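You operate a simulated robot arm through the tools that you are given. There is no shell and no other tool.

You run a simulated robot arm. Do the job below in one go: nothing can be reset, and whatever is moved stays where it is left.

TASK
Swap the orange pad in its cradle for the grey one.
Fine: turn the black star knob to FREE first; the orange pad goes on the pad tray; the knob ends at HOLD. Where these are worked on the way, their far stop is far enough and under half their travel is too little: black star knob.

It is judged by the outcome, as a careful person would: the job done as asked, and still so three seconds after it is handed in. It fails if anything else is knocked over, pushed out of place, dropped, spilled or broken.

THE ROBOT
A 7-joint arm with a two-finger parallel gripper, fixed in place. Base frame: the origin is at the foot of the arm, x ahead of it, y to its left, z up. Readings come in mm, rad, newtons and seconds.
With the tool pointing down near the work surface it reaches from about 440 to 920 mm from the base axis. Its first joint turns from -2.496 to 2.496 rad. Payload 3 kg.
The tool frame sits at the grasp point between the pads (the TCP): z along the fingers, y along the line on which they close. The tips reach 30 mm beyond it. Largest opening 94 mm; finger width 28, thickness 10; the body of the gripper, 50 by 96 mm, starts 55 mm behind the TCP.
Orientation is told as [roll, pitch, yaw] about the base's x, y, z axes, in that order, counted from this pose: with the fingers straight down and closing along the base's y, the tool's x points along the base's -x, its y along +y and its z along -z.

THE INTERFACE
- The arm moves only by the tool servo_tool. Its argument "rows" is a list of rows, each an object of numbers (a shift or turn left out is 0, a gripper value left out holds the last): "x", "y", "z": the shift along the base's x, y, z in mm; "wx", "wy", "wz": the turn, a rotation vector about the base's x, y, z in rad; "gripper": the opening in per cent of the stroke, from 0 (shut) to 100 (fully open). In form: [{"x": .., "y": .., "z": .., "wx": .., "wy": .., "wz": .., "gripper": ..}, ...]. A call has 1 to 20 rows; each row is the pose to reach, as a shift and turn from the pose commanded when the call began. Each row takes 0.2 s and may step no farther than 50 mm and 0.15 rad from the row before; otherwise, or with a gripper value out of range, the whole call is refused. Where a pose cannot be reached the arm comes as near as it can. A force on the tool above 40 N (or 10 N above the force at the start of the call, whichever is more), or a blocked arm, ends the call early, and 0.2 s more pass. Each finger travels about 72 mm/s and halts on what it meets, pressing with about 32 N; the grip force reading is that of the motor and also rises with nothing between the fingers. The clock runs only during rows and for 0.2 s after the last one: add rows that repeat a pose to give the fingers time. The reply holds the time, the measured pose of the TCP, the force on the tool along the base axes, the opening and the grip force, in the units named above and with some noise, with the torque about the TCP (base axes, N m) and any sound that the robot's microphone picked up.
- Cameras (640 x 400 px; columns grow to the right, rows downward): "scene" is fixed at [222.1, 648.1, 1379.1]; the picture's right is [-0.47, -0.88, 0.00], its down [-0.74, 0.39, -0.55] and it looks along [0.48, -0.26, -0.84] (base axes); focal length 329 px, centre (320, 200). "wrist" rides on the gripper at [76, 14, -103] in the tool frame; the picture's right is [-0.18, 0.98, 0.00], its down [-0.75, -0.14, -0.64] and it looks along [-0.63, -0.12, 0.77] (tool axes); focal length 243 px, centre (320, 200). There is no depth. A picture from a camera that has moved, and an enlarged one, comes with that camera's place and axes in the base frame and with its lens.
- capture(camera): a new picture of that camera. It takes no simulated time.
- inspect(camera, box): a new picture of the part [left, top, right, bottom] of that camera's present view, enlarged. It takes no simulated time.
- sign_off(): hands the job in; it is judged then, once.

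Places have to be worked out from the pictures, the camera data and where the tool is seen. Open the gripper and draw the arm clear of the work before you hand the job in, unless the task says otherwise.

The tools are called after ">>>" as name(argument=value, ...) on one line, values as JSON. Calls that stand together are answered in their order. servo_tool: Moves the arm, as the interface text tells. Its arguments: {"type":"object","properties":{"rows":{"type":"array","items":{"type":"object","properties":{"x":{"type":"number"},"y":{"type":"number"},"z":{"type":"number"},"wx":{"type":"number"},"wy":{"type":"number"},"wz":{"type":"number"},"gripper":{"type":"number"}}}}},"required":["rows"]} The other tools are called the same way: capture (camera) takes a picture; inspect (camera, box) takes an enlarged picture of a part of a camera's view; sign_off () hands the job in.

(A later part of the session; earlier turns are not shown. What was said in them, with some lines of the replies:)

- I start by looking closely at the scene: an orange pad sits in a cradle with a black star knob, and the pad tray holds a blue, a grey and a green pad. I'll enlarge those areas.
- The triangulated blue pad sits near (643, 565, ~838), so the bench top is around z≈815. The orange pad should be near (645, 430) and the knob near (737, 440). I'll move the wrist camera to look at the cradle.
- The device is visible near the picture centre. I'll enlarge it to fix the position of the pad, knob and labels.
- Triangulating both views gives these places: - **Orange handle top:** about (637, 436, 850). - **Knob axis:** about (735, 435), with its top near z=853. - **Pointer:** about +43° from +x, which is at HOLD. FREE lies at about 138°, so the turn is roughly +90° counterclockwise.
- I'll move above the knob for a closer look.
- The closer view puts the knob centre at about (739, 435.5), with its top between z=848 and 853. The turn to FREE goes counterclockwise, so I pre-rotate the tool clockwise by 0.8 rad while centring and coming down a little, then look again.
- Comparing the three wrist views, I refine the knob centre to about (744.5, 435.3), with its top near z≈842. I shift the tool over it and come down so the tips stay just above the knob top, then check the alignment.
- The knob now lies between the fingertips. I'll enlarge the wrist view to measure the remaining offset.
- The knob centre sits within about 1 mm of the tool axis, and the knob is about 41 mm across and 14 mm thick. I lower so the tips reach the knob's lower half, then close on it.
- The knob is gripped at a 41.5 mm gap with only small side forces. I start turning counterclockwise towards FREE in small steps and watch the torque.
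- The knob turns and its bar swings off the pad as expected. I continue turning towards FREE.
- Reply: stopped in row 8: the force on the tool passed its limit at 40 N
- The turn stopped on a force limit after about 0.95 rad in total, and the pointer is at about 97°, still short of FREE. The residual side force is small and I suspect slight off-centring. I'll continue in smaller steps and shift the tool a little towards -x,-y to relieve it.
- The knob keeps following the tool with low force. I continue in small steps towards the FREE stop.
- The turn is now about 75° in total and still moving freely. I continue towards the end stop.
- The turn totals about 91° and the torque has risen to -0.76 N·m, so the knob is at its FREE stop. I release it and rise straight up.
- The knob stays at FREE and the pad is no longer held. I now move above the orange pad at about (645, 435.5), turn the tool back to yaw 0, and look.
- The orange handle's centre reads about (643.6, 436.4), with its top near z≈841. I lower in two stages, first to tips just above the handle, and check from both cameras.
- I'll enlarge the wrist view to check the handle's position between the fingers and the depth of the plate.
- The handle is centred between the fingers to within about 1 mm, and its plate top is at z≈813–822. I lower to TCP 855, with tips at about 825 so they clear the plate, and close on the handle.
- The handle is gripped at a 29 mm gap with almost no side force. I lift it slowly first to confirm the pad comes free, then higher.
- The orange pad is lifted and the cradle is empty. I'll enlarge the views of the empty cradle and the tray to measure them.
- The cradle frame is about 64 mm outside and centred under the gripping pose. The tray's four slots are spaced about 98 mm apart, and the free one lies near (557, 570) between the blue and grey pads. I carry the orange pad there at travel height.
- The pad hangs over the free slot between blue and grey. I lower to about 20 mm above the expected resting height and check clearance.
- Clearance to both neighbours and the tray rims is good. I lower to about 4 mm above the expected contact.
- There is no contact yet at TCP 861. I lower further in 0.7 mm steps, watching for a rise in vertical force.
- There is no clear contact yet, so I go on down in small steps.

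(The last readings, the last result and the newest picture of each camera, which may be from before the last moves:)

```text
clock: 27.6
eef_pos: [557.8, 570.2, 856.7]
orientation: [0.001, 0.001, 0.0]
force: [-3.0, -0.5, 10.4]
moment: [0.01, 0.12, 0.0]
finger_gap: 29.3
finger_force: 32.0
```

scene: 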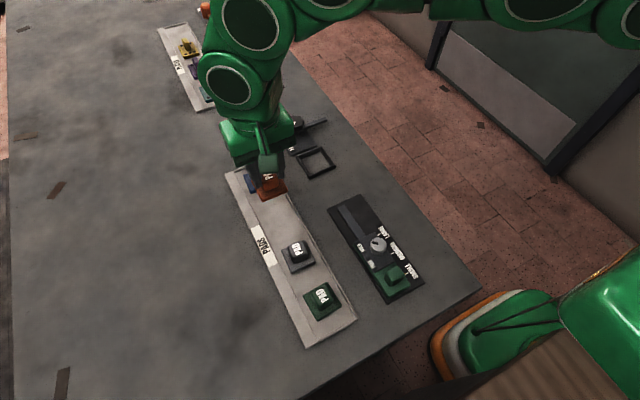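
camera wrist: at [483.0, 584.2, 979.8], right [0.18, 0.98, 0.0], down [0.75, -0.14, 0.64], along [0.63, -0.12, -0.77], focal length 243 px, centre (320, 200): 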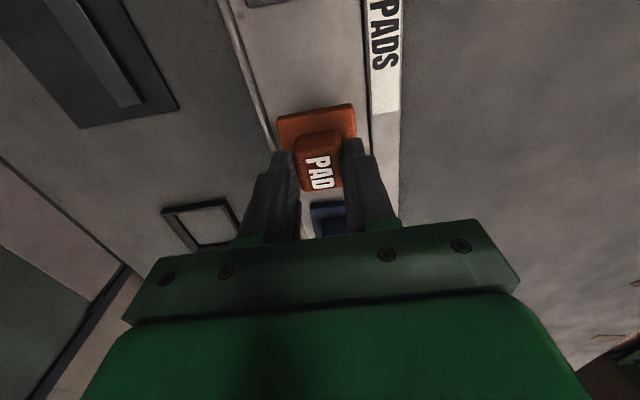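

Vertical force rose to 10 N, so the pad rests on the tray floor. I open the fingers and rise straight up.

>>> servo_tool(rows=[{"z": 0.5, "gripper": 36}, {"z": 0.5, "gripper": 50}, {"z": 0.5, "gripper": 65}, {"z": 0.5, "gripper": 75}, {"z": 0.5, "gripper": 75}, {"z": 15}, {"z": 40}, {"z": 70}, {"z": 98}, {"z": 98}])

>>> capture(camera="wrist")

>>> inspect(camera="scene", box=[215, 140, 335, 280])

```text
clock: 29.8
eef_pos: [557.4, 568.6, 955.7]
orientation: [-0.001, 0.003, 0.001]
force: [-0.2, -0.5, 0.9]
moment: [-0.03, 0.04, 0.0]
finger_gap: 70.7
finger_force: 0.1
```

```text
taken
camera wrist: at [482.1, 583.4, 1058.4], right [0.18, 0.98, 0.0], down [0.76, -0.14, 0.64], along [0.63, -0.12, -0.77], focal length 243 px, centre (320, 200)
```

wrist: 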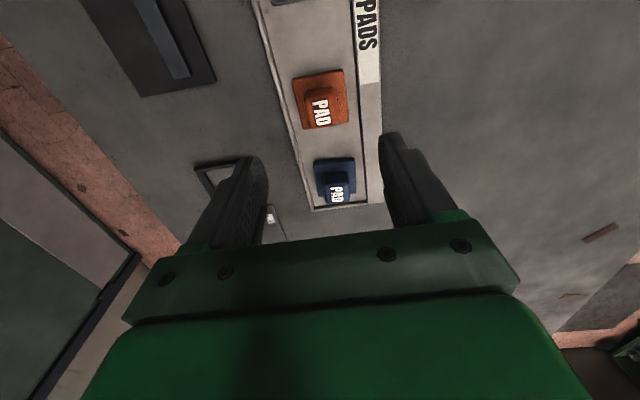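

```text
2.86 times, centred on (275, 210) of scene
camera zoom: at [222.1, 648.1, 1379.1], right [-0.47, -0.88, 0.0], down [-0.74, 0.39, -0.55], along [0.48, -0.26, -0.84], focal length 940 px, centre (449, 171)
```

zoom: 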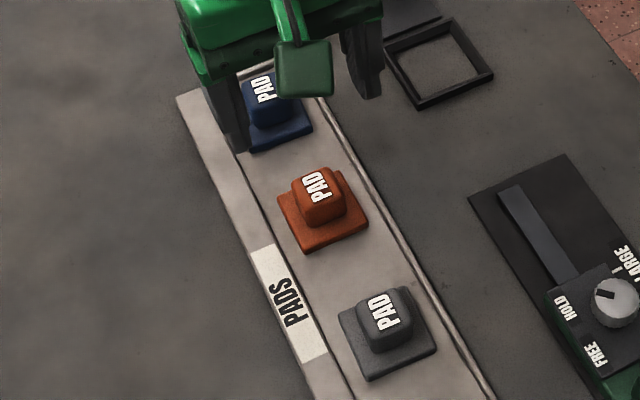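

The orange pad stands on the tray, upright and clear of its neighbours. I record where it appears in the wrist view as a reference for gripping the grey pad identically, then move above the grey pad at about (458, 570).

>>> inspect(camera="wrist", box=[260, 50, 380, 150])

>>> servo_tool(rows=[{"x": -33}, {"x": -66}, {"x": -99}, {"x": -99}])

>>> capture(camera="wrist")

>>> inspect(camera="wrist", box=[260, 50, 380, 150])

```text
4.00 times, centred on (320, 100) of wrist
camera zoom: at [482.1, 583.4, 1058.4], right [0.18, 0.98, 0.0], down [0.76, -0.14, 0.64], along [0.63, -0.12, -0.77], focal length 970 px, centre (320, 600)
```

zoom: 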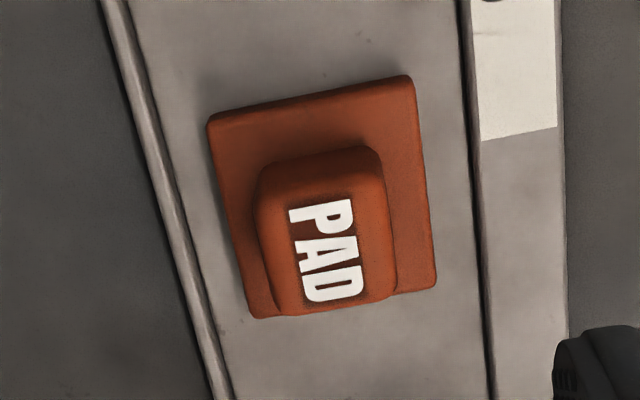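

```text
clock: 30.8
eef_pos: [458.4, 570.1, 954.8]
orientation: [-0.002, 0.003, 0.0]
force: [0.7, -0.3, 0.5]
moment: [0.0, 0.02, 0.03]
finger_gap: 70.4
finger_force: 0.0
```

```text
taken
camera wrist: at [383.1, 584.2, 1058.0], right [0.18, 0.98, 0.0], down [0.76, -0.14, 0.64], along [0.63, -0.12, -0.77], focal length 243 px, centre (320, 200)
```

wrist: 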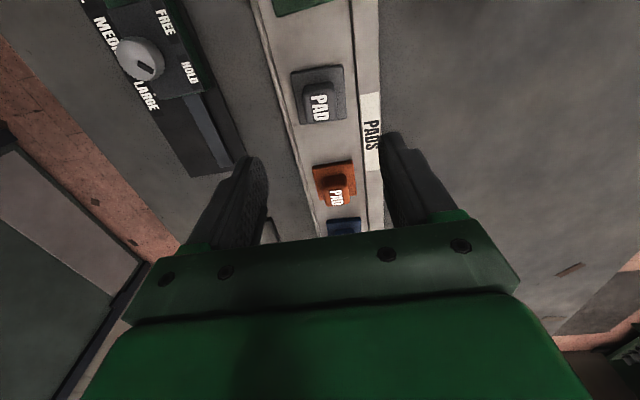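

```text
4.00 times, centred on (320, 100) of wrist
camera zoom: at [383.1, 584.2, 1058.0], right [0.18, 0.98, 0.0], down [0.76, -0.14, 0.64], along [0.63, -0.12, -0.77], focal length 970 px, centre (320, 600)
```

zoom: 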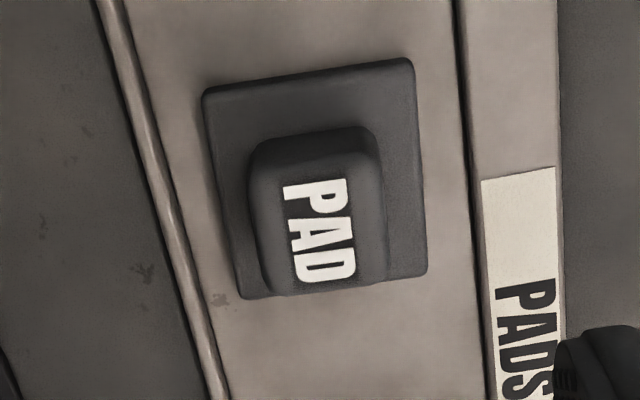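

The orange pad sits square to the tool. The grey one is turned about -0.05 rad, and its centre is about 4.6 mm nearer the robot than in the reference grip. I correct x, y and yaw, lower partway, and look again.

>>> servo_tool(rows=[{"x": -4.6, "y": -0.8, "wz": -0.05}, {"x": -4.6, "y": -0.8, "z": -25, "wz": -0.05}, {"x": -4.6, "y": -0.8, "z": -50, "wz": -0.05}, {"x": -4.6, "y": -0.8, "z": -70, "wz": -0.05}, {"x": -4.6, "y": -0.8, "z": -88, "wz": -0.05}, {"x": -4.6, "y": -0.8, "z": -88, "wz": -0.05}])

>>> inspect(camera="wrist", box=[240, 75, 400, 195])

>>> inspect(camera="scene", box=[235, 190, 365, 320])

```text
clock: 32.2
eef_pos: [455.5, 570.1, 866.8]
orientation: [-0.001, 0.002, -0.052]
force: [0.0, 0.1, -0.4]
moment: [-0.01, 0.0, 0.01]
finger_gap: 70.4
finger_force: 0.1
```

```text
3.33 times, centred on (320, 135) of wrist
camera zoom: at [380.2, 587.5, 970.7], right [0.23, 0.97, 0.0], down [0.75, -0.18, 0.64], along [0.62, -0.15, -0.77], focal length 809 px, centre (320, 417)
```

zoom: 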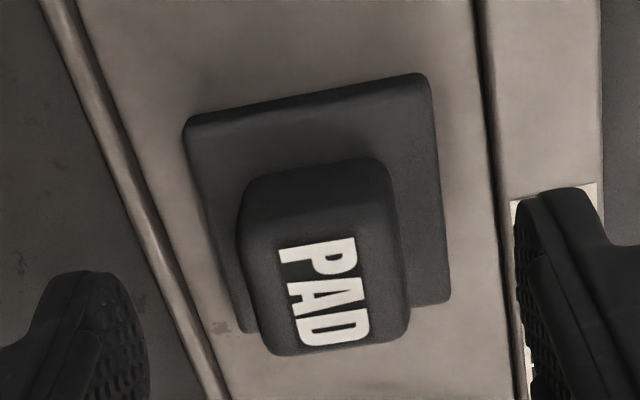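

```text
3.08 times, centred on (300, 255) of scene
camera zoom: at [222.1, 648.1, 1379.1], right [-0.47, -0.88, 0.0], down [-0.74, 0.39, -0.55], along [0.48, -0.26, -0.84], focal length 1013 px, centre (382, 31)
```

zoom: 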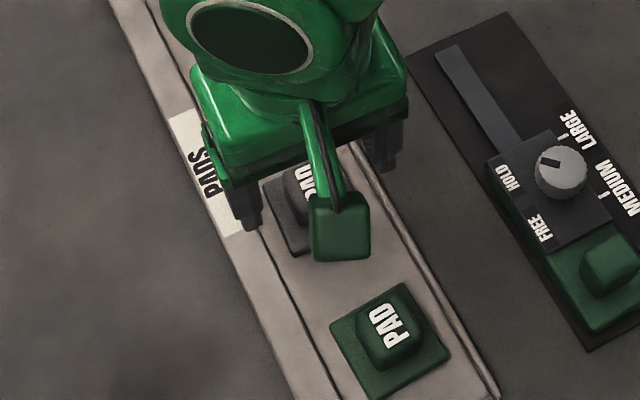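

The grey pad now appears almost exactly where the orange one did before its grip, and square to the fingers. I lower the last 10 mm and close.

>>> servo_tool(rows=[{"z": -5}, {"z": -10}, {"z": -10, "gripper": 60}, {"z": -10, "gripper": 45}, {"z": -10, "gripper": 30}, {"z": -10, "gripper": 15}, {"z": -10, "gripper": 15}])

>>> capture(camera="wrist")

```text
clock: 33.8
eef_pos: [454.4, 570.1, 857.5]
orientation: [-0.002, 0.002, -0.052]
force: [0.6, 0.3, 1.2]
moment: [0.03, 0.0, 0.02]
finger_gap: 29.3
finger_force: 32.0
```

```text
taken
camera wrist: at [379.9, 587.6, 960.9], right [0.23, 0.97, 0.0], down [0.75, -0.18, 0.64], along [0.62, -0.15, -0.77], focal length 243 px, centre (320, 200)
```

wrist: 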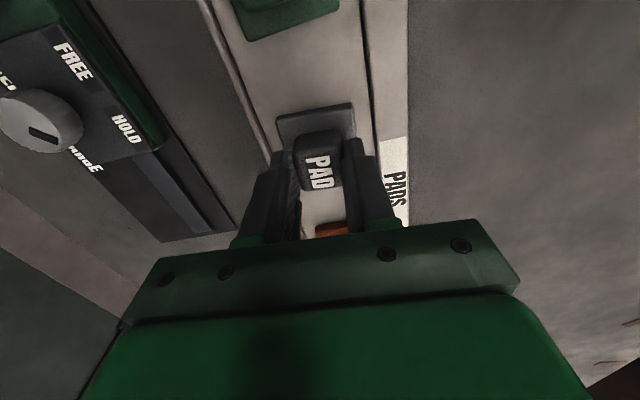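

The grey handle is gripped at 29.3 mm with almost no side force. I lift it straight up, carefully at first.

>>> servo_tool(rows=[{"z": 4}, {"z": 10}, {"z": 20}, {"z": 35}, {"z": 55}, {"z": 75}, {"z": 98}, {"z": 98}])

>>> inspect(camera="wrist", box=[260, 40, 380, 200])

>>> capture(camera="scene")

```text
clock: 35.6
eef_pos: [454.3, 569.3, 955.2]
orientation: [-0.001, 0.001, -0.05]
force: [-0.8, 1.0, -0.3]
moment: [-0.03, 0.02, -0.01]
finger_gap: 29.2
finger_force: 32.3
```

```text
2.50 times, centred on (320, 120) of wrist
camera zoom: at [379.1, 587.5, 1058.3], right [0.23, 0.97, 0.0], down [0.75, -0.18, 0.64], along [0.62, -0.15, -0.77], focal length 606 px, centre (320, 400)
```

zoom: 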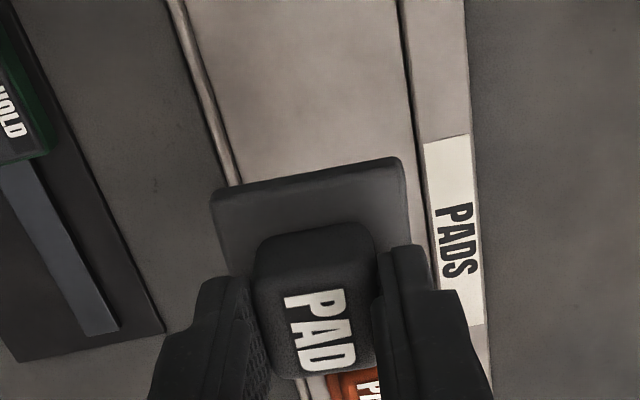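

```text
taken
```

scene: 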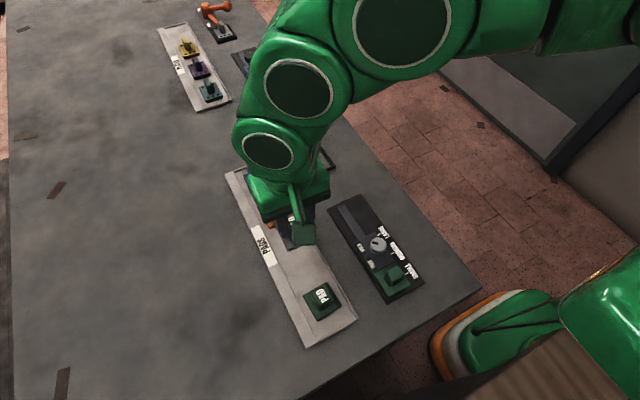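

The grey plate sits in the gripper within about 0.5 mm of where the orange one did. I carry it back to the recorded cradle pose at travel height and turn the tool back to yaw 0.

>>> servo_tool(rows=[{"x": 36, "y": -25.5, "wz": 0.01}, {"x": 74, "y": -52.5, "wz": 0.02}, {"x": 112, "y": -79.5, "wz": 0.03}, {"x": 150, "y": -106.5, "wz": 0.04}, {"x": 188.6, "y": -133.7, "wz": 0.05}, {"x": 188.6, "y": -133.7, "wz": 0.05}])

>>> inspect(camera="wrist", box=[260, 40, 380, 200])

>>> capture(camera="scene")

```text
clock: 37.0
eef_pos: [642.1, 434.3, 956.1]
orientation: [-0.003, 0.002, 0.001]
force: [0.0, 0.2, -1.1]
moment: [-0.01, -0.01, 0.02]
finger_gap: 29.1
finger_force: 32.1
```

```text
2.50 times, centred on (320, 120) of wrist
camera zoom: at [567.4, 448.7, 1059.5], right [0.18, 0.98, 0.0], down [0.75, -0.14, 0.64], along [0.63, -0.12, -0.77], focal length 606 px, centre (320, 400)
```

zoom: 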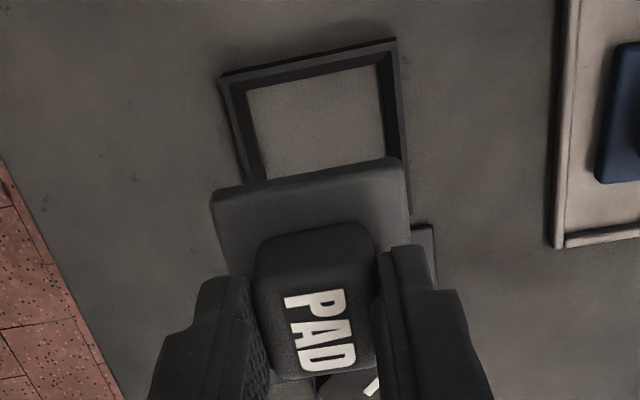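

```text
taken
```

scene: 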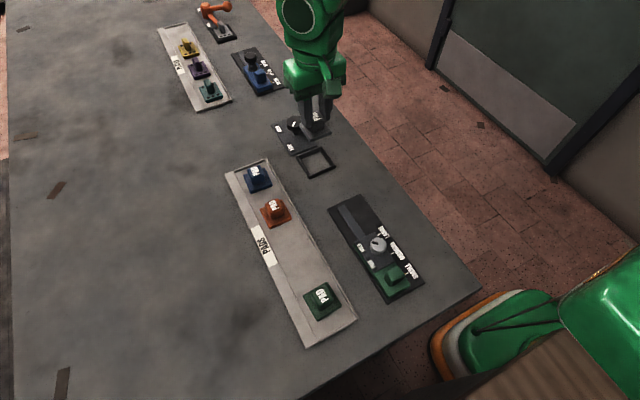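

Against the orange reference view, the cradle frame now appears about 1.3 mm further to +y relative to the tool, while x matches. I correct y and lower to about 13 mm above the frame to check alignment.

>>> servo_tool(rows=[{"y": 1.3, "z": -20}, {"y": 1.3, "z": -42}, {"y": 1.3, "z": -64}, {"y": 1.3, "z": -80}, {"y": 1.3, "z": -80}])

>>> inspect(camera="wrist", box=[250, 70, 390, 190])

>>> inspect(camera="scene", box=[275, 110, 355, 190])

```text
clock: 38.2
eef_pos: [642.7, 435.7, 875.8]
orientation: [-0.001, 0.002, 0.0]
force: [0.6, -0.1, -1.0]
moment: [0.02, -0.02, -0.01]
finger_gap: 29.0
finger_force: 31.9
```

```text
3.33 times, centred on (320, 130) of wrist
camera zoom: at [567.7, 450.8, 978.7], right [0.18, 0.98, 0.0], down [0.76, -0.14, 0.64], along [0.63, -0.12, -0.77], focal length 809 px, centre (320, 433)
```

zoom: 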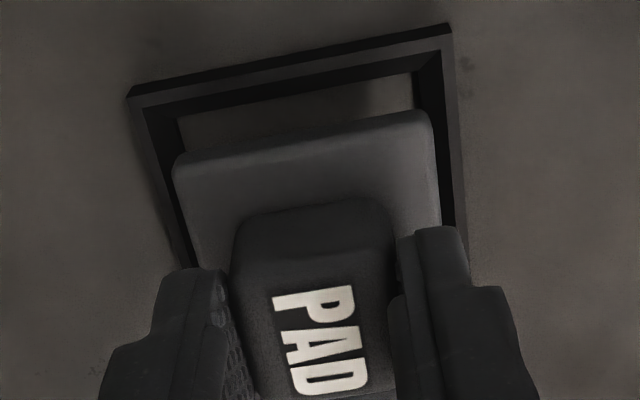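

```text
5.00 times, centred on (315, 150) of scene
camera zoom: at [222.1, 648.1, 1379.1], right [-0.47, -0.88, 0.0], down [-0.74, 0.39, -0.55], along [0.48, -0.26, -0.84], focal length 1646 px, centre (345, 450)
```

zoom: 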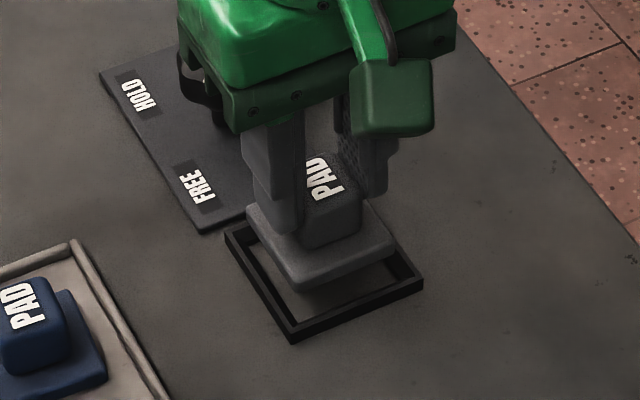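

Alignment is close. I'll magnify the near frame edge and plate edge to measure the remaining offset before inserting.

>>> inspect(camera="wrist", box=[256, 70, 320, 134])

>>> inspect(camera="wrist", box=[312, 70, 376, 134])

>>> inspect(camera="scene", box=[300, 145, 340, 180])

```text
6.25 times, centred on (288, 102) of wrist
camera zoom: at [567.7, 450.8, 978.7], right [0.18, 0.98, 0.0], down [0.76, -0.14, 0.64], along [0.63, -0.12, -0.77], focal length 1516 px, centre (520, 812)
```

zoom: 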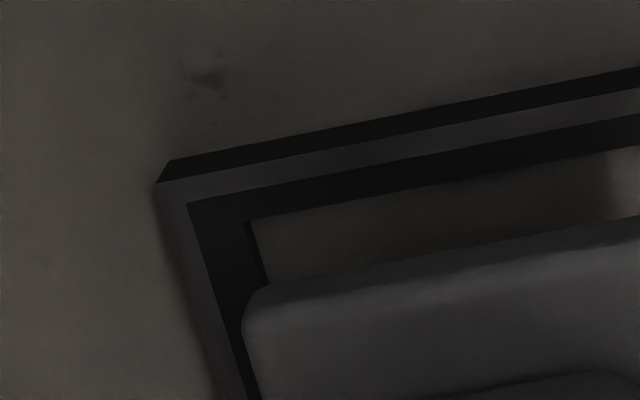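

```text
6.25 times, centred on (344, 102) of wrist
camera zoom: at [567.7, 450.8, 978.7], right [0.18, 0.98, 0.0], down [0.76, -0.14, 0.64], along [0.63, -0.12, -0.77], focal length 1516 px, centre (170, 812)
```

zoom: 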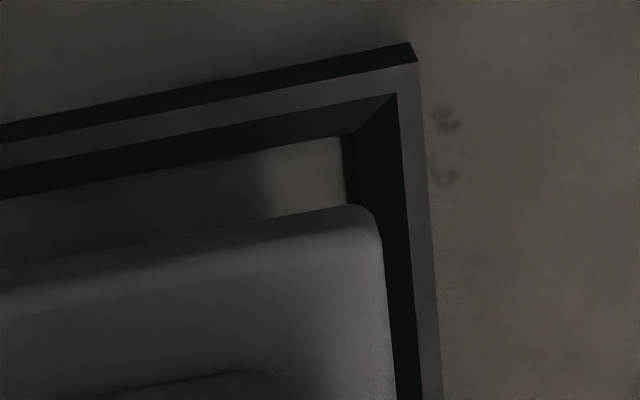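

```text
11.43 times, centred on (320, 162) of scene
camera zoom: at [222.1, 648.1, 1379.1], right [-0.47, -0.88, 0.0], down [-0.74, 0.39, -0.55], along [0.48, -0.26, -0.84], focal length 3761 px, centre (320, 629)
```

zoom: 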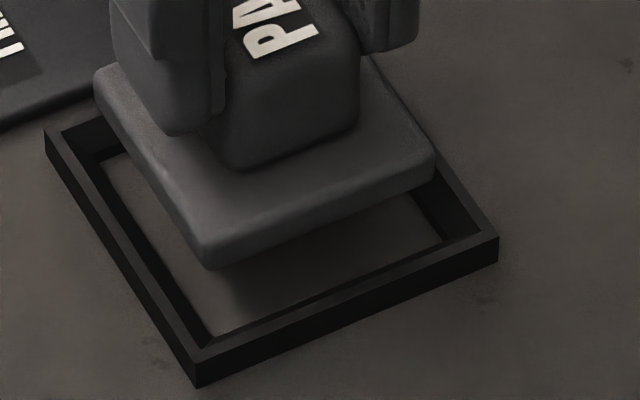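

The frame has a chamfered lead-in. My measurements put the grey plate about 1 mm too far to +y and centred in x, so I shift y by -1 mm. Then I lower until the plate just enters the frame, and read the forces.

>>> servo_tool(rows=[{"y": -1.0, "z": 0}, {"y": -1.0, "z": -5}, {"y": -1.0, "z": -10}, {"y": -1.0, "z": -13}, {"y": -1.0, "z": -13}])

>>> inspect(camera="wrist", box=[250, 70, 390, 190])

>>> inspect(camera="scene", box=[295, 140, 340, 180])

```text
clock: 39.4
eef_pos: [642.3, 436.7, 863.0]
orientation: [-0.002, 0.001, 0.0]
force: [-0.2, -0.2, -1.8]
moment: [0.01, -0.02, -0.01]
finger_gap: 28.8
finger_force: 32.3
```

```text
3.33 times, centred on (320, 130) of wrist
camera zoom: at [567.6, 450.0, 965.5], right [0.18, 0.98, 0.0], down [0.75, -0.14, 0.64], along [0.63, -0.12, -0.77], focal length 809 px, centre (320, 433)
```

zoom: 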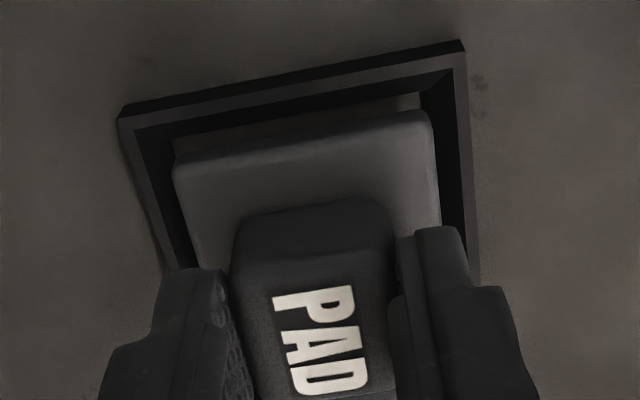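

```text
10.00 times, centred on (318, 160) of scene
camera zoom: at [222.1, 648.1, 1379.1], right [-0.47, -0.88, 0.0], down [-0.74, 0.39, -0.55], along [0.48, -0.26, -0.84], focal length 3291 px, centre (345, 600)
```

zoom: 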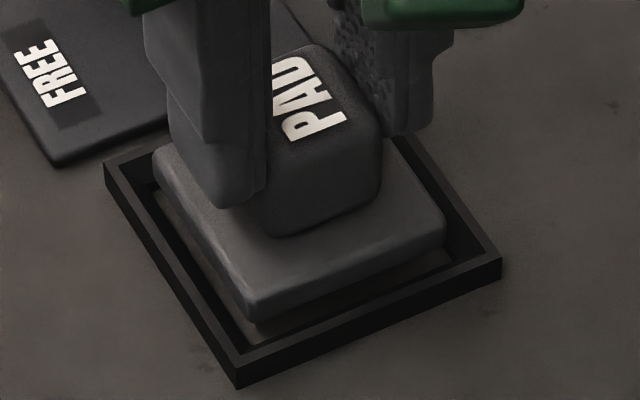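

The plate hangs well inside the frame opening with no contact. I lower another 4.5 mm in small steps.

>>> servo_tool(rows=[{"z": -1.5}, {"z": -3}, {"z": -4.5}, {"z": -4.5}])

>>> inspect(camera="wrist", box=[250, 70, 390, 190])

```text
clock: 40.4
eef_pos: [642.7, 434.7, 857.9]
orientation: [0.0, 0.003, 0.0]
force: [1.9, -0.4, -1.0]
moment: [0.01, -0.04, 0.02]
finger_gap: 29.0
finger_force: 31.9
```

```text
3.33 times, centred on (320, 130) of wrist
camera zoom: at [567.8, 449.7, 960.9], right [0.18, 0.98, 0.0], down [0.75, -0.14, 0.64], along [0.63, -0.12, -0.77], focal length 809 px, centre (320, 433)
```

zoom: 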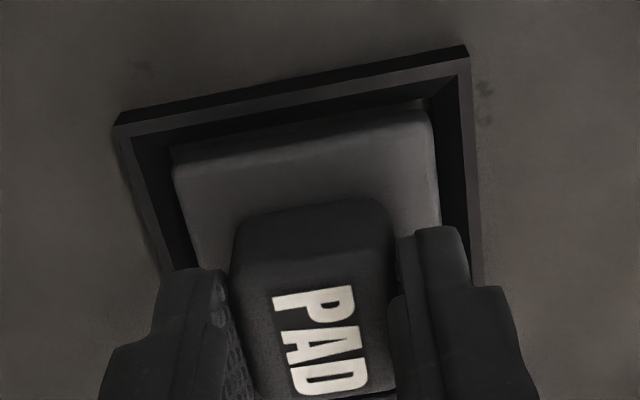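

There is still practically no force and the gaps look even. I lower the last few millimetres in 0.7 mm steps.

>>> servo_tool(rows=[{"z": -0.7}, {"z": -1.4}, {"z": -2.1}, {"z": -2.1}])

```text
clock: 41.4
eef_pos: [643.0, 436.3, 855.5]
orientation: [-0.002, 0.003, 0.0]
force: [-0.1, 0.2, -0.7]
moment: [0.05, 0.01, 0.0]
finger_gap: 28.8
finger_force: 32.1
```

There is no contact yet at TCP ≈855.5. I go down a little more.

>>> servo_tool(rows=[{"z": -0.5}, {"z": -1.0}, {"z": -1.5}, {"z": -1.5}])

```text
clock: 42.4
eef_pos: [644.7, 435.1, 855.1]
orientation: [0.001, 0.001, 0.0]
force: [-2.0, -2.1, 10.8]
moment: [-0.04, 0.19, -0.02]
finger_gap: 28.6
finger_force: 32.2
```

Contact came at the expected floor height with 10.8 N vertical and little side force, so the grey pad is seated. I open the fingers and rise.

>>> servo_tool(rows=[{"z": 0.5, "gripper": 36}, {"z": 0.5, "gripper": 50}, {"z": 0.5, "gripper": 65}, {"z": 0.5, "gripper": 75}, {"z": 0.5, "gripper": 75}, {"z": 15}, {"z": 40}, {"z": 75}, {"z": 75}])

>>> inspect(camera="wrist", box=[240, 70, 400, 190])

>>> inspect(camera="scene", box=[275, 110, 355, 190])

```text
clock: 44.4
eef_pos: [643.1, 434.8, 929.9]
orientation: [-0.002, 0.001, 0.0]
force: [0.4, -0.4, 0.4]
moment: [-0.01, -0.04, 0.01]
finger_gap: 70.4
finger_force: 0.1
```

```text
3.33 times, centred on (320, 130) of wrist
camera zoom: at [568.0, 450.3, 1033.0], right [0.18, 0.98, 0.0], down [0.75, -0.14, 0.64], along [0.63, -0.12, -0.77], focal length 809 px, centre (320, 433)
```

zoom: 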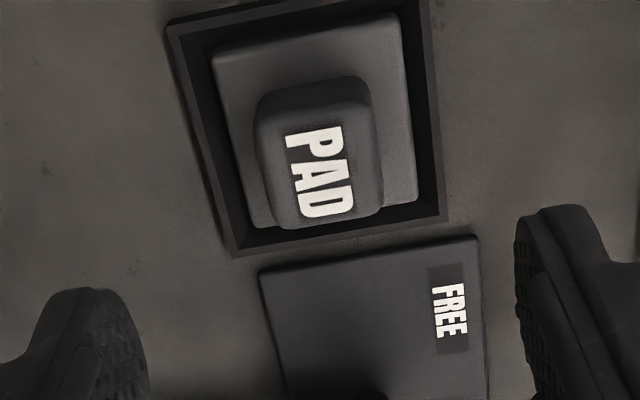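

```text
5.00 times, centred on (315, 150) of scene
camera zoom: at [222.1, 648.1, 1379.1], right [-0.47, -0.88, 0.0], down [-0.74, 0.39, -0.55], along [0.48, -0.26, -0.84], focal length 1646 px, centre (345, 450)
```

zoom: 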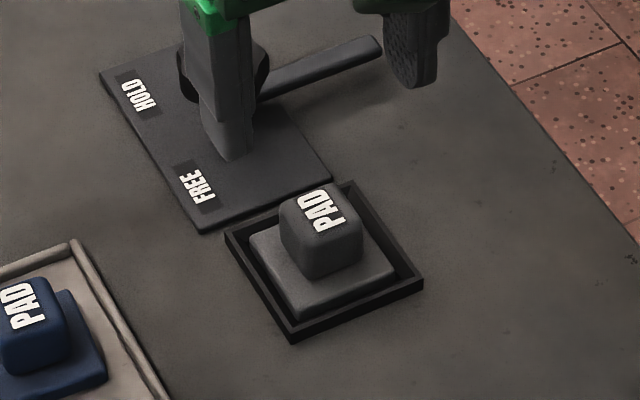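

The grey pad is seated square in the cradle, matching where the orange one sat. Next I return above the knob, with the tool turned to +0.79 rad as when I released it.

>>> servo_tool(rows=[{"x": 17, "y": -0.2, "z": 1, "wz": 0.13}, {"x": 34, "y": -0.4, "z": 1, "wz": 0.26}, {"x": 51, "y": -0.6, "z": 1, "wz": 0.39}, {"x": 68, "y": -0.8, "z": 1, "wz": 0.52}, {"x": 85, "y": -1.0, "z": 1, "wz": 0.65}, {"x": 101.8, "y": -1.1, "z": 1, "wz": 0.788}, {"x": 101.8, "y": -1.1, "z": 1, "wz": 0.788}])

>>> inspect(camera="wrist", box=[160, 0, 480, 220])

>>> inspect(camera="wrist", box=[260, 80, 380, 180])

```text
clock: 46.0
eef_pos: [744.5, 434.6, 930.0]
orientation: [-0.002, 0.002, 0.789]
force: [-0.3, -0.4, -0.1]
moment: [0.01, -0.03, 0.0]
finger_gap: 70.5
finger_force: 0.0
```

```text
1.82 times, centred on (320, 110) of wrist
camera zoom: at [681.8, 390.5, 1033.1], right [-0.57, 0.82, 0.0], down [0.63, 0.44, 0.64], along [0.53, 0.36, -0.77], focal length 441 px, centre (320, 364)
```

zoom: 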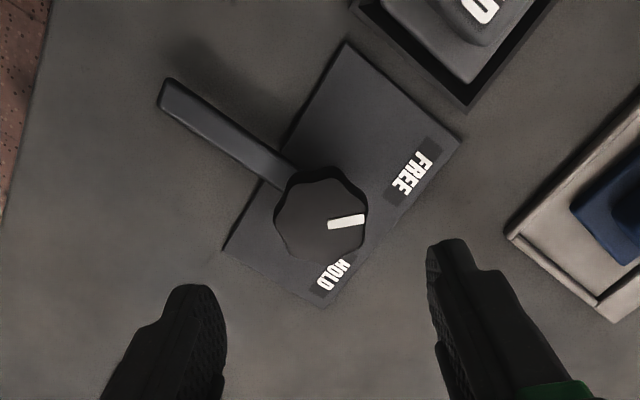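

```text
4.00 times, centred on (320, 130) of wrist
camera zoom: at [681.8, 390.5, 1033.1], right [-0.57, 0.82, 0.0], down [0.63, 0.44, 0.64], along [0.53, 0.36, -0.77], focal length 970 px, centre (320, 480)
```

zoom: 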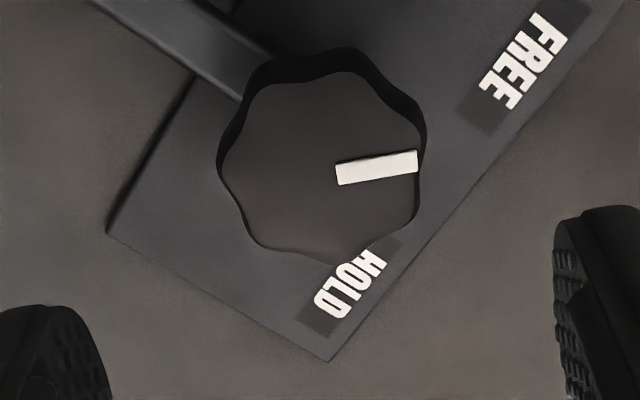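

The knob is still at FREE and lies within about 0.5 mm of the tool axis. I trim the position slightly, lower to the same height as before, and grip it.

>>> servo_tool(rows=[{"x": -0.3, "y": 0.3, "z": -25}, {"x": -0.3, "y": 0.3, "z": -50}, {"x": -0.3, "y": 0.3, "z": -70}, {"x": -0.3, "y": 0.3, "z": -70, "gripper": 60}, {"x": -0.3, "y": 0.3, "z": -70, "gripper": 45}, {"x": -0.3, "y": 0.3, "z": -70, "gripper": 30}, {"x": -0.3, "y": 0.3, "z": -70, "gripper": 20}, {"x": -0.3, "y": 0.3, "z": -70, "gripper": 20}])

>>> inspect(camera="wrist", box=[160, 0, 480, 220])

```text
clock: 47.8
eef_pos: [744.3, 435.8, 860.9]
orientation: [-0.003, 0.002, 0.788]
force: [13.0, -4.2, -1.9]
moment: [0.23, -0.24, -0.02]
finger_gap: 41.1
finger_force: 45.2
```

```text
1.82 times, centred on (320, 110) of wrist
camera zoom: at [681.9, 391.6, 963.6], right [-0.57, 0.82, 0.0], down [0.63, 0.44, 0.64], along [0.53, 0.36, -0.77], focal length 441 px, centre (320, 364)
```

zoom: 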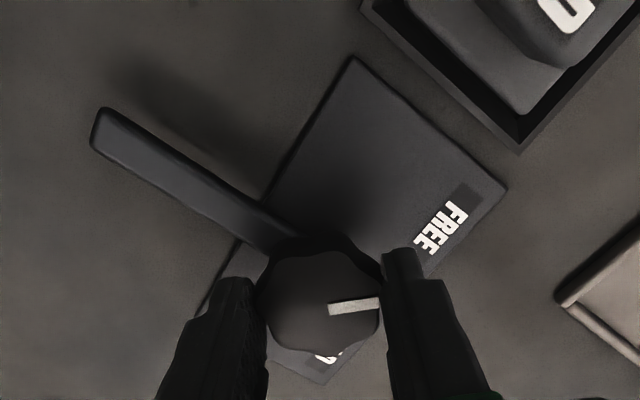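

The knob is gripped, with a side force of about 13 N towards +x,-y. I relieve it by shifting slightly that way and begin turning clockwise back towards HOLD in small steps.

>>> servo_tool(rows=[{"x": 0.5, "y": -0.4}, {"x": 0.6, "y": -0.4, "wz": -0.04}, {"x": 0.6, "y": -0.4, "wz": -0.08}, {"x": 0.6, "y": -0.4, "wz": -0.12}, {"x": 0.6, "y": -0.4, "wz": -0.16}, {"x": 0.6, "y": -0.4, "wz": -0.2}, {"x": 0.6, "y": -0.4, "wz": -0.2}])

>>> inspect(camera="wrist", box=[160, 0, 480, 220])

```text
clock: 49.4
eef_pos: [745.7, 434.4, 859.7]
orientation: [-0.002, 0.0, 0.589]
force: [8.5, 9.5, 9.8]
moment: [0.52, 0.17, 0.01]
finger_gap: 41.5
finger_force: 45.1
```

```text
1.82 times, centred on (320, 110) of wrist
camera zoom: at [674.5, 404.8, 963.5], right [-0.39, 0.92, 0.0], down [0.71, 0.3, 0.64], along [0.59, 0.25, -0.77], focal length 441 px, centre (320, 364)
```

zoom: 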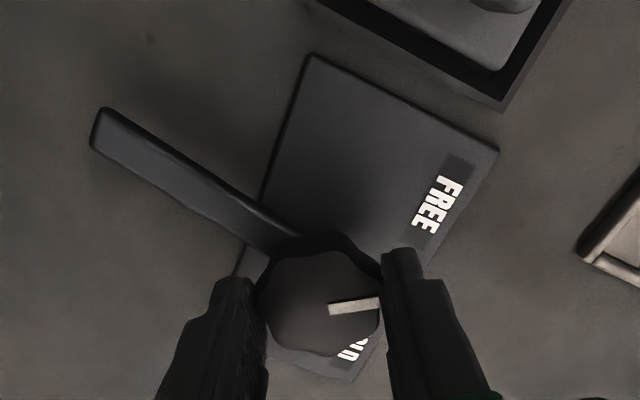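

The knob follows the tool. I continue clockwise with a small shift to keep the side force low.

>>> servo_tool(rows=[{"x": 0.2, "y": 0.4, "wz": -0.04}, {"x": 0.2, "y": 0.4, "wz": -0.08}, {"x": 0.2, "y": 0.4, "wz": -0.12}, {"x": 0.2, "y": 0.4, "wz": -0.16}, {"x": 0.2, "y": 0.4, "wz": -0.2}, {"x": 0.2, "y": 0.4, "wz": -0.24}, {"x": 0.2, "y": 0.4, "wz": -0.24}])

```text
clock: 51.0
eef_pos: [745.1, 435.3, 858.9]
orientation: [-0.002, 0.002, 0.348]
force: [6.4, 7.6, 9.8]
moment: [0.43, -0.07, 0.01]
finger_gap: 41.3
finger_force: 45.5
```

The forces stay low at yaw 0.35, so I continue the clockwise turn.

>>> servo_tool(rows=[{"x": 0.1, "y": 0.3, "wz": -0.04}, {"x": 0.1, "y": 0.3, "wz": -0.08}, {"x": 0.1, "y": 0.3, "wz": -0.12}, {"x": 0.1, "y": 0.3, "wz": -0.16}, {"x": 0.1, "y": 0.3, "wz": -0.2}, {"x": 0.1, "y": 0.3, "wz": -0.24}, {"x": 0.1, "y": 0.3, "wz": -0.28}, {"x": 0.1, "y": 0.3, "wz": -0.28}])

>>> inspect(camera="wrist", box=[160, 0, 480, 220])

>>> inspect(camera="scene", box=[250, 80, 350, 190])

```text
clock: 52.8
eef_pos: [745.8, 434.7, 860.2]
orientation: [-0.002, 0.004, 0.067]
force: [-4.6, -3.4, 13.7]
moment: [0.39, 0.41, 0.0]
finger_gap: 41.2
finger_force: 45.1
```

```text
1.82 times, centred on (320, 110) of wrist
camera zoom: at [669.2, 444.3, 963.6], right [0.12, 0.99, 0.0], down [0.76, -0.09, 0.64], along [0.64, -0.08, -0.77], focal length 441 px, centre (320, 364)
```

zoom: 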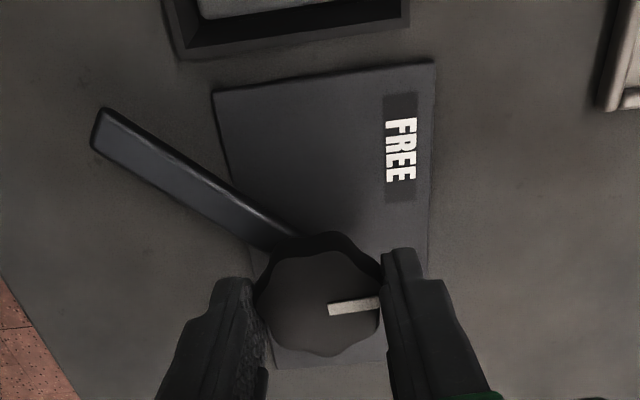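

```text
3.64 times, centred on (300, 135) of scene
camera zoom: at [222.1, 648.1, 1379.1], right [-0.47, -0.88, 0.0], down [-0.74, 0.39, -0.55], along [0.48, -0.26, -0.84], focal length 1197 px, centre (393, 436)
```

zoom: 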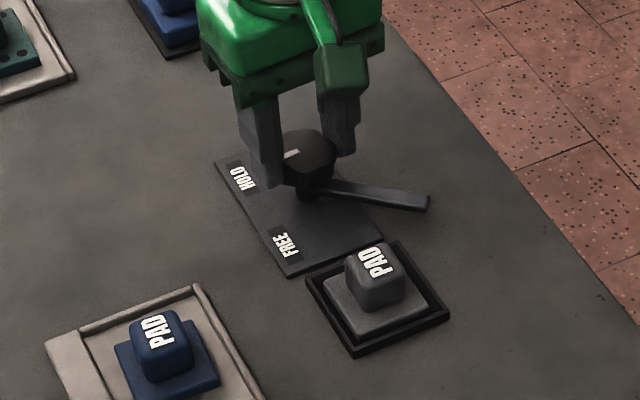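

We are about halfway and the bar is swinging back towards the pad. I keep turning, easing z up slightly because of the small upward force.

>>> servo_tool(rows=[{"x": -0.2, "y": -0.2, "z": 0.4, "wz": -0.04}, {"x": -0.2, "y": -0.2, "z": 0.4, "wz": -0.08}, {"x": -0.2, "y": -0.2, "z": 0.4, "wz": -0.12}, {"x": -0.2, "y": -0.2, "z": 0.4, "wz": -0.16}, {"x": -0.2, "y": -0.2, "z": 0.4, "wz": -0.2}, {"x": -0.2, "y": -0.2, "z": 0.4, "wz": -0.24}, {"x": -0.2, "y": -0.2, "z": 0.4, "wz": -0.24}])

```text
clock: 54.4
eef_pos: [744.8, 435.4, 860.7]
orientation: [-0.003, 0.005, -0.171]
force: [2.9, 4.7, -2.3]
moment: [0.46, -0.07, 0.02]
finger_gap: 41.2
finger_force: 44.8
```

The forces are low at yaw -0.17. I continue in the same way.

>>> servo_tool(rows=[{"y": 0.2, "wz": -0.04}, {"y": 0.2, "wz": -0.08}, {"y": 0.2, "wz": -0.12}, {"y": 0.2, "wz": -0.16}, {"y": 0.2, "wz": -0.2}, {"y": 0.2, "wz": -0.24}, {"y": 0.2, "wz": -0.28}, {"y": 0.2, "wz": -0.28}])

>>> inspect(camera="wrist", box=[160, 0, 480, 220])

>>> inspect(camera="scene", box=[250, 80, 350, 190])

```text
clock: 56.2
eef_pos: [744.1, 434.5, 861.0]
orientation: [-0.003, 0.003, -0.454]
force: [5.6, -1.1, -5.0]
moment: [0.2, -0.41, 0.02]
finger_gap: 41.0
finger_force: 45.1
```

```text
1.82 times, centred on (320, 110) of wrist
camera zoom: at [683.8, 481.1, 963.5], right [0.6, 0.8, 0.0], down [0.62, -0.46, 0.64], along [0.51, -0.38, -0.77], focal length 441 px, centre (320, 364)
```

zoom: 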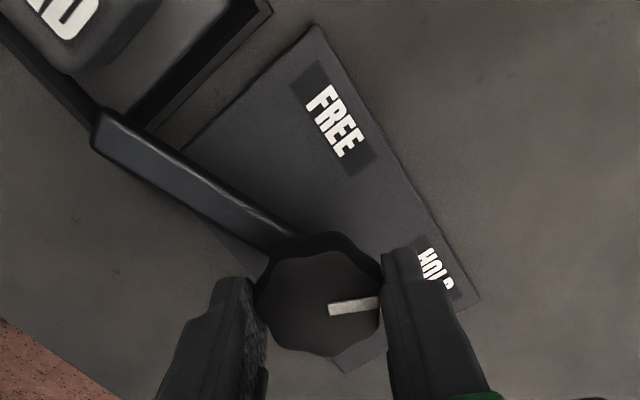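

```text
3.64 times, centred on (300, 135) of scene
camera zoom: at [222.1, 648.1, 1379.1], right [-0.47, -0.88, 0.0], down [-0.74, 0.39, -0.55], along [0.48, -0.26, -0.84], focal length 1197 px, centre (393, 436)
```

zoom: 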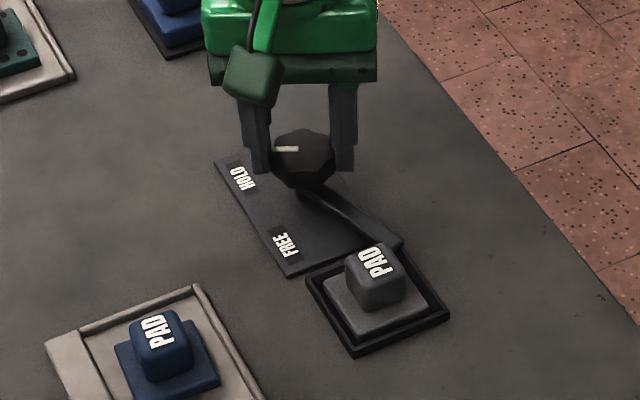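

The bar is about to come over the pad's plate and there is no sign of snagging. I turn on in smaller steps while watching the forces.

>>> servo_tool(rows=[{"x": 0.2, "wz": -0.04}, {"x": 0.2, "wz": -0.08}, {"x": 0.2, "wz": -0.12}, {"x": 0.2, "wz": -0.16}, {"x": 0.2, "wz": -0.2}, {"x": 0.2, "wz": -0.2}])

>>> inspect(camera="wrist", box=[80, 0, 400, 200])

>>> inspect(camera="scene", box=[275, 110, 355, 190])

```text
clock: 57.6
eef_pos: [744.0, 435.4, 860.2]
orientation: [-0.001, 0.002, -0.654]
force: [-6.3, -12.1, 1.2]
moment: [0.17, 0.29, -0.02]
finger_gap: 41.1
finger_force: 45.0
```

```text
2.00 times, centred on (240, 100) of wrist
camera zoom: at [694.3, 492.5, 963.5], right [0.74, 0.67, 0.0], down [0.51, -0.57, 0.64], along [0.43, -0.48, -0.77], focal length 485 px, centre (480, 400)
```

zoom: 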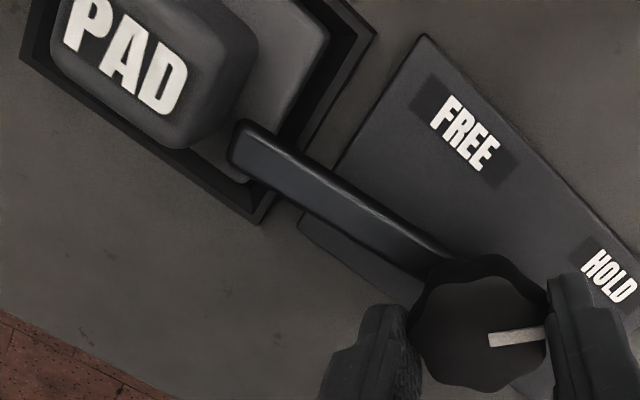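

```text
5.00 times, centred on (315, 150) of scene
camera zoom: at [222.1, 648.1, 1379.1], right [-0.47, -0.88, 0.0], down [-0.74, 0.39, -0.55], along [0.48, -0.26, -0.84], focal length 1646 px, centre (345, 450)
```

zoom: 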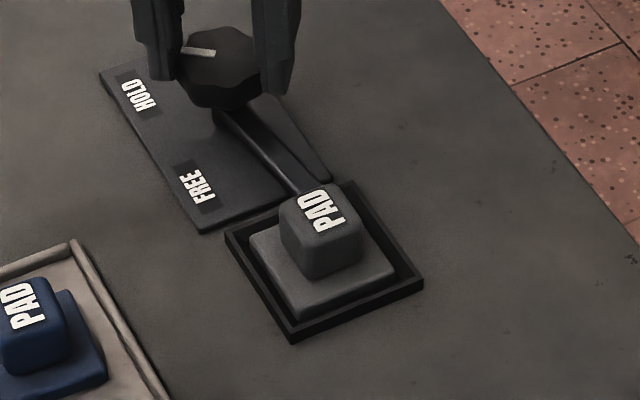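

The bar is over the plate and the pad has not moved. I relieve the side force with a small shift and turn the rest of the way to the HOLD stop.

>>> servo_tool(rows=[{"x": -0.3, "y": -0.4}, {"x": -0.3, "y": -0.4, "wz": -0.03}, {"x": -0.3, "y": -0.4, "wz": -0.06}, {"x": -0.3, "y": -0.4, "wz": -0.09}, {"x": -0.3, "y": -0.4, "wz": -0.12}, {"x": -0.3, "y": -0.4, "wz": -0.14}, {"x": -0.3, "y": -0.4, "wz": -0.14}])

>>> inspect(camera="wrist", box=[80, 0, 400, 200])

```text
clock: 59.2
eef_pos: [744.9, 435.1, 860.7]
orientation: [-0.003, 0.002, -0.791]
force: [4.1, -2.3, -9.1]
moment: [0.0, -0.59, 0.38]
finger_gap: 41.3
finger_force: 44.9
```

```text
2.00 times, centred on (240, 100) of wrist
camera zoom: at [702.6, 499.0, 963.5], right [0.83, 0.56, 0.0], down [0.43, -0.64, 0.64], along [0.36, -0.53, -0.77], focal length 485 px, centre (480, 400)
```

zoom: 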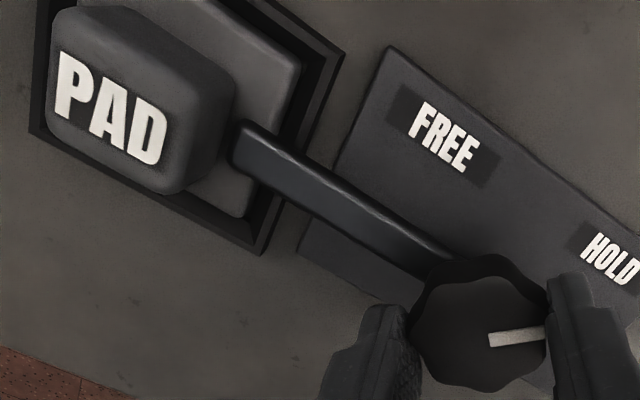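

The torque has started to rise to 0.38 N·m near the original HOLD angle. I push slightly more to be sure the knob is at its stop.

>>> servo_tool(rows=[{"wz": -0.015}, {"wz": -0.03}, {"wz": -0.03}])

>>> inspect(camera="scene", box=[275, 110, 355, 190])

```text
clock: 60.0
eef_pos: [745.7, 435.5, 860.4]
orientation: [-0.001, 0.004, -0.821]
force: [-0.6, 0.0, -5.2]
moment: [0.27, -0.07, 0.82]
finger_gap: 41.4
finger_force: 45.0
```

```text
5.00 times, centred on (315, 150) of scene
camera zoom: at [222.1, 648.1, 1379.1], right [-0.47, -0.88, 0.0], down [-0.74, 0.39, -0.55], along [0.48, -0.26, -0.84], focal length 1646 px, centre (345, 450)
```

zoom: 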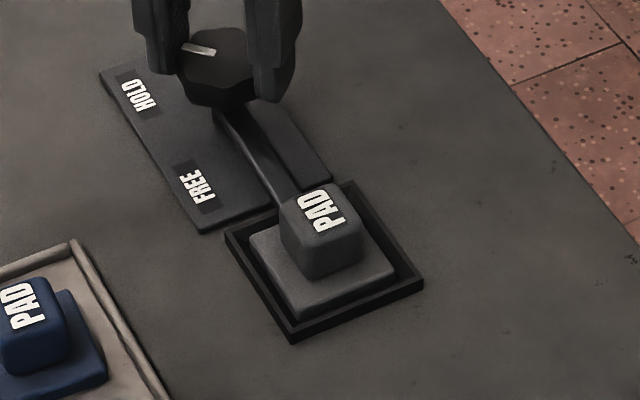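

Torque reached 0.82 N·m, so the knob is at the HOLD stop and the bar is over the pad as at the start. I release the knob and rise straight up.

>>> servo_tool(rows=[{"gripper": 45}, {"gripper": 60}, {"gripper": 75}, {"gripper": 75}, {"z": 20}, {"z": 50}, {"z": 90}, {"z": 130}, {"z": 130}])

>>> capture(camera="wrist")

>>> inspect(camera="scene", box=[260, 100, 350, 190])

```text
clock: 62.0
eef_pos: [745.9, 435.4, 990.7]
orientation: [-0.002, 0.003, -0.821]
force: [0.2, -0.1, 1.0]
moment: [0.03, 0.0, 0.02]
finger_gap: 70.4
finger_force: 0.0
```

```text
taken
camera wrist: at [705.4, 500.2, 1094.3], right [0.85, 0.53, 0.0], down [0.41, -0.65, 0.64], along [0.34, -0.54, -0.77], focal length 243 px, centre (320, 200)
```

wrist: 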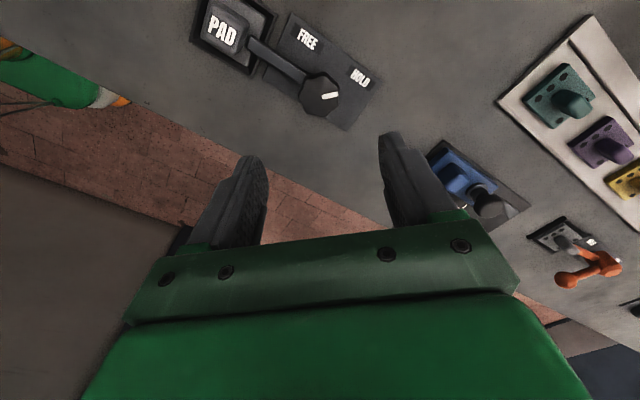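

```text
4.44 times, centred on (305, 145) of scene
camera zoom: at [222.1, 648.1, 1379.1], right [-0.47, -0.88, 0.0], down [-0.74, 0.39, -0.55], along [0.48, -0.26, -0.84], focal length 1463 px, centre (387, 444)
```

zoom: 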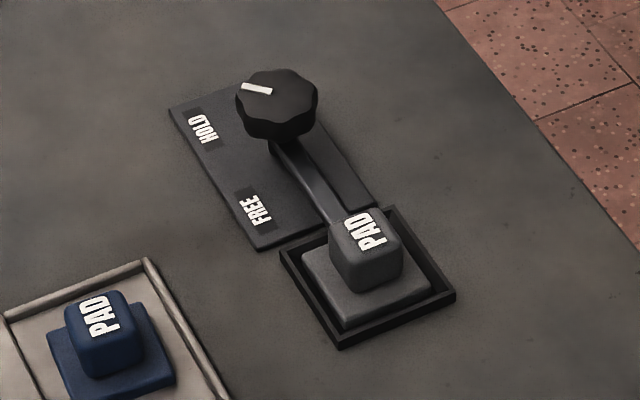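

The view matches the starting picture with the grey pad in place of the orange one and the pointer at HOLD. I draw the arm back to its start area with the gripper open and check the whole scene.

>>> servo_tool(rows=[{"x": -35, "y": -20, "z": 10, "wz": 0.11, "gripper": 100}, {"x": -72, "y": -41, "z": 20, "wz": 0.22}, {"x": -110, "y": -63, "z": 30, "wz": 0.33}, {"x": -148, "y": -85, "z": 30, "wz": 0.44}, {"x": -186, "y": -107, "z": 30, "wz": 0.55}, {"x": -224, "y": -129, "z": 30, "wz": 0.68}, {"x": -260, "y": -150, "z": 30, "wz": 0.82}, {"x": -260, "y": -150, "z": 30, "wz": 0.82}])

>>> capture(camera="scene")

>>> inspect(camera="scene", box=[215, 100, 435, 350])

```text
clock: 63.8
eef_pos: [483.7, 284.9, 1020.3]
orientation: [-0.002, 0.001, 0.0]
force: [0.0, -1.0, -1.2]
moment: [-0.01, -0.02, 0.0]
finger_gap: 93.9
finger_force: 0.0
```

```text
taken
```

scene: 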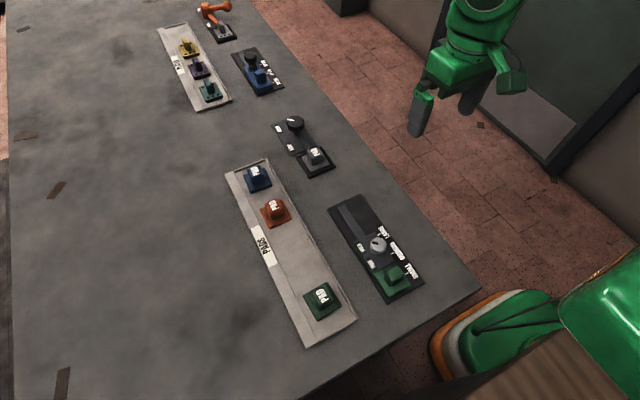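

```text
1.60 times, centred on (325, 225) of scene
camera zoom: at [222.1, 648.1, 1379.1], right [-0.47, -0.88, 0.0], down [-0.74, 0.39, -0.55], along [0.48, -0.26, -0.84], focal length 527 px, centre (312, 160)
```

zoom: 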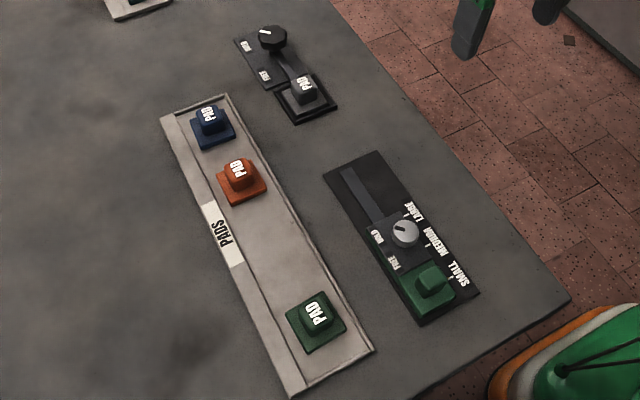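

Everything is as asked: the grey pad is seated in the cradle, the star knob is at HOLD, and the orange pad is on the pad tray. Nothing else has moved and the arm is clear with the gripper open, so I hand the job in.

>>> sign_off()

```text
The job is handed in.
```

The pads are swapped: the grey pad is seated in the cradle and the orange pad is on the pad tray, in the free spot between the blue pad and where the grey one was.

- **Knob:** I turned the black star knob to its FREE stop before lifting the orange pad. It is now back at its HOLD stop, with the bar over the grey pad just as it was over the orange one.
- **Force stop:** The first turn towards FREE tripped the force limit once, partway round. I carried on in smaller steps, and the final pictures show nothing else moved or knocked over.
- **Arm:** It is back near its starting place with the gripper open.
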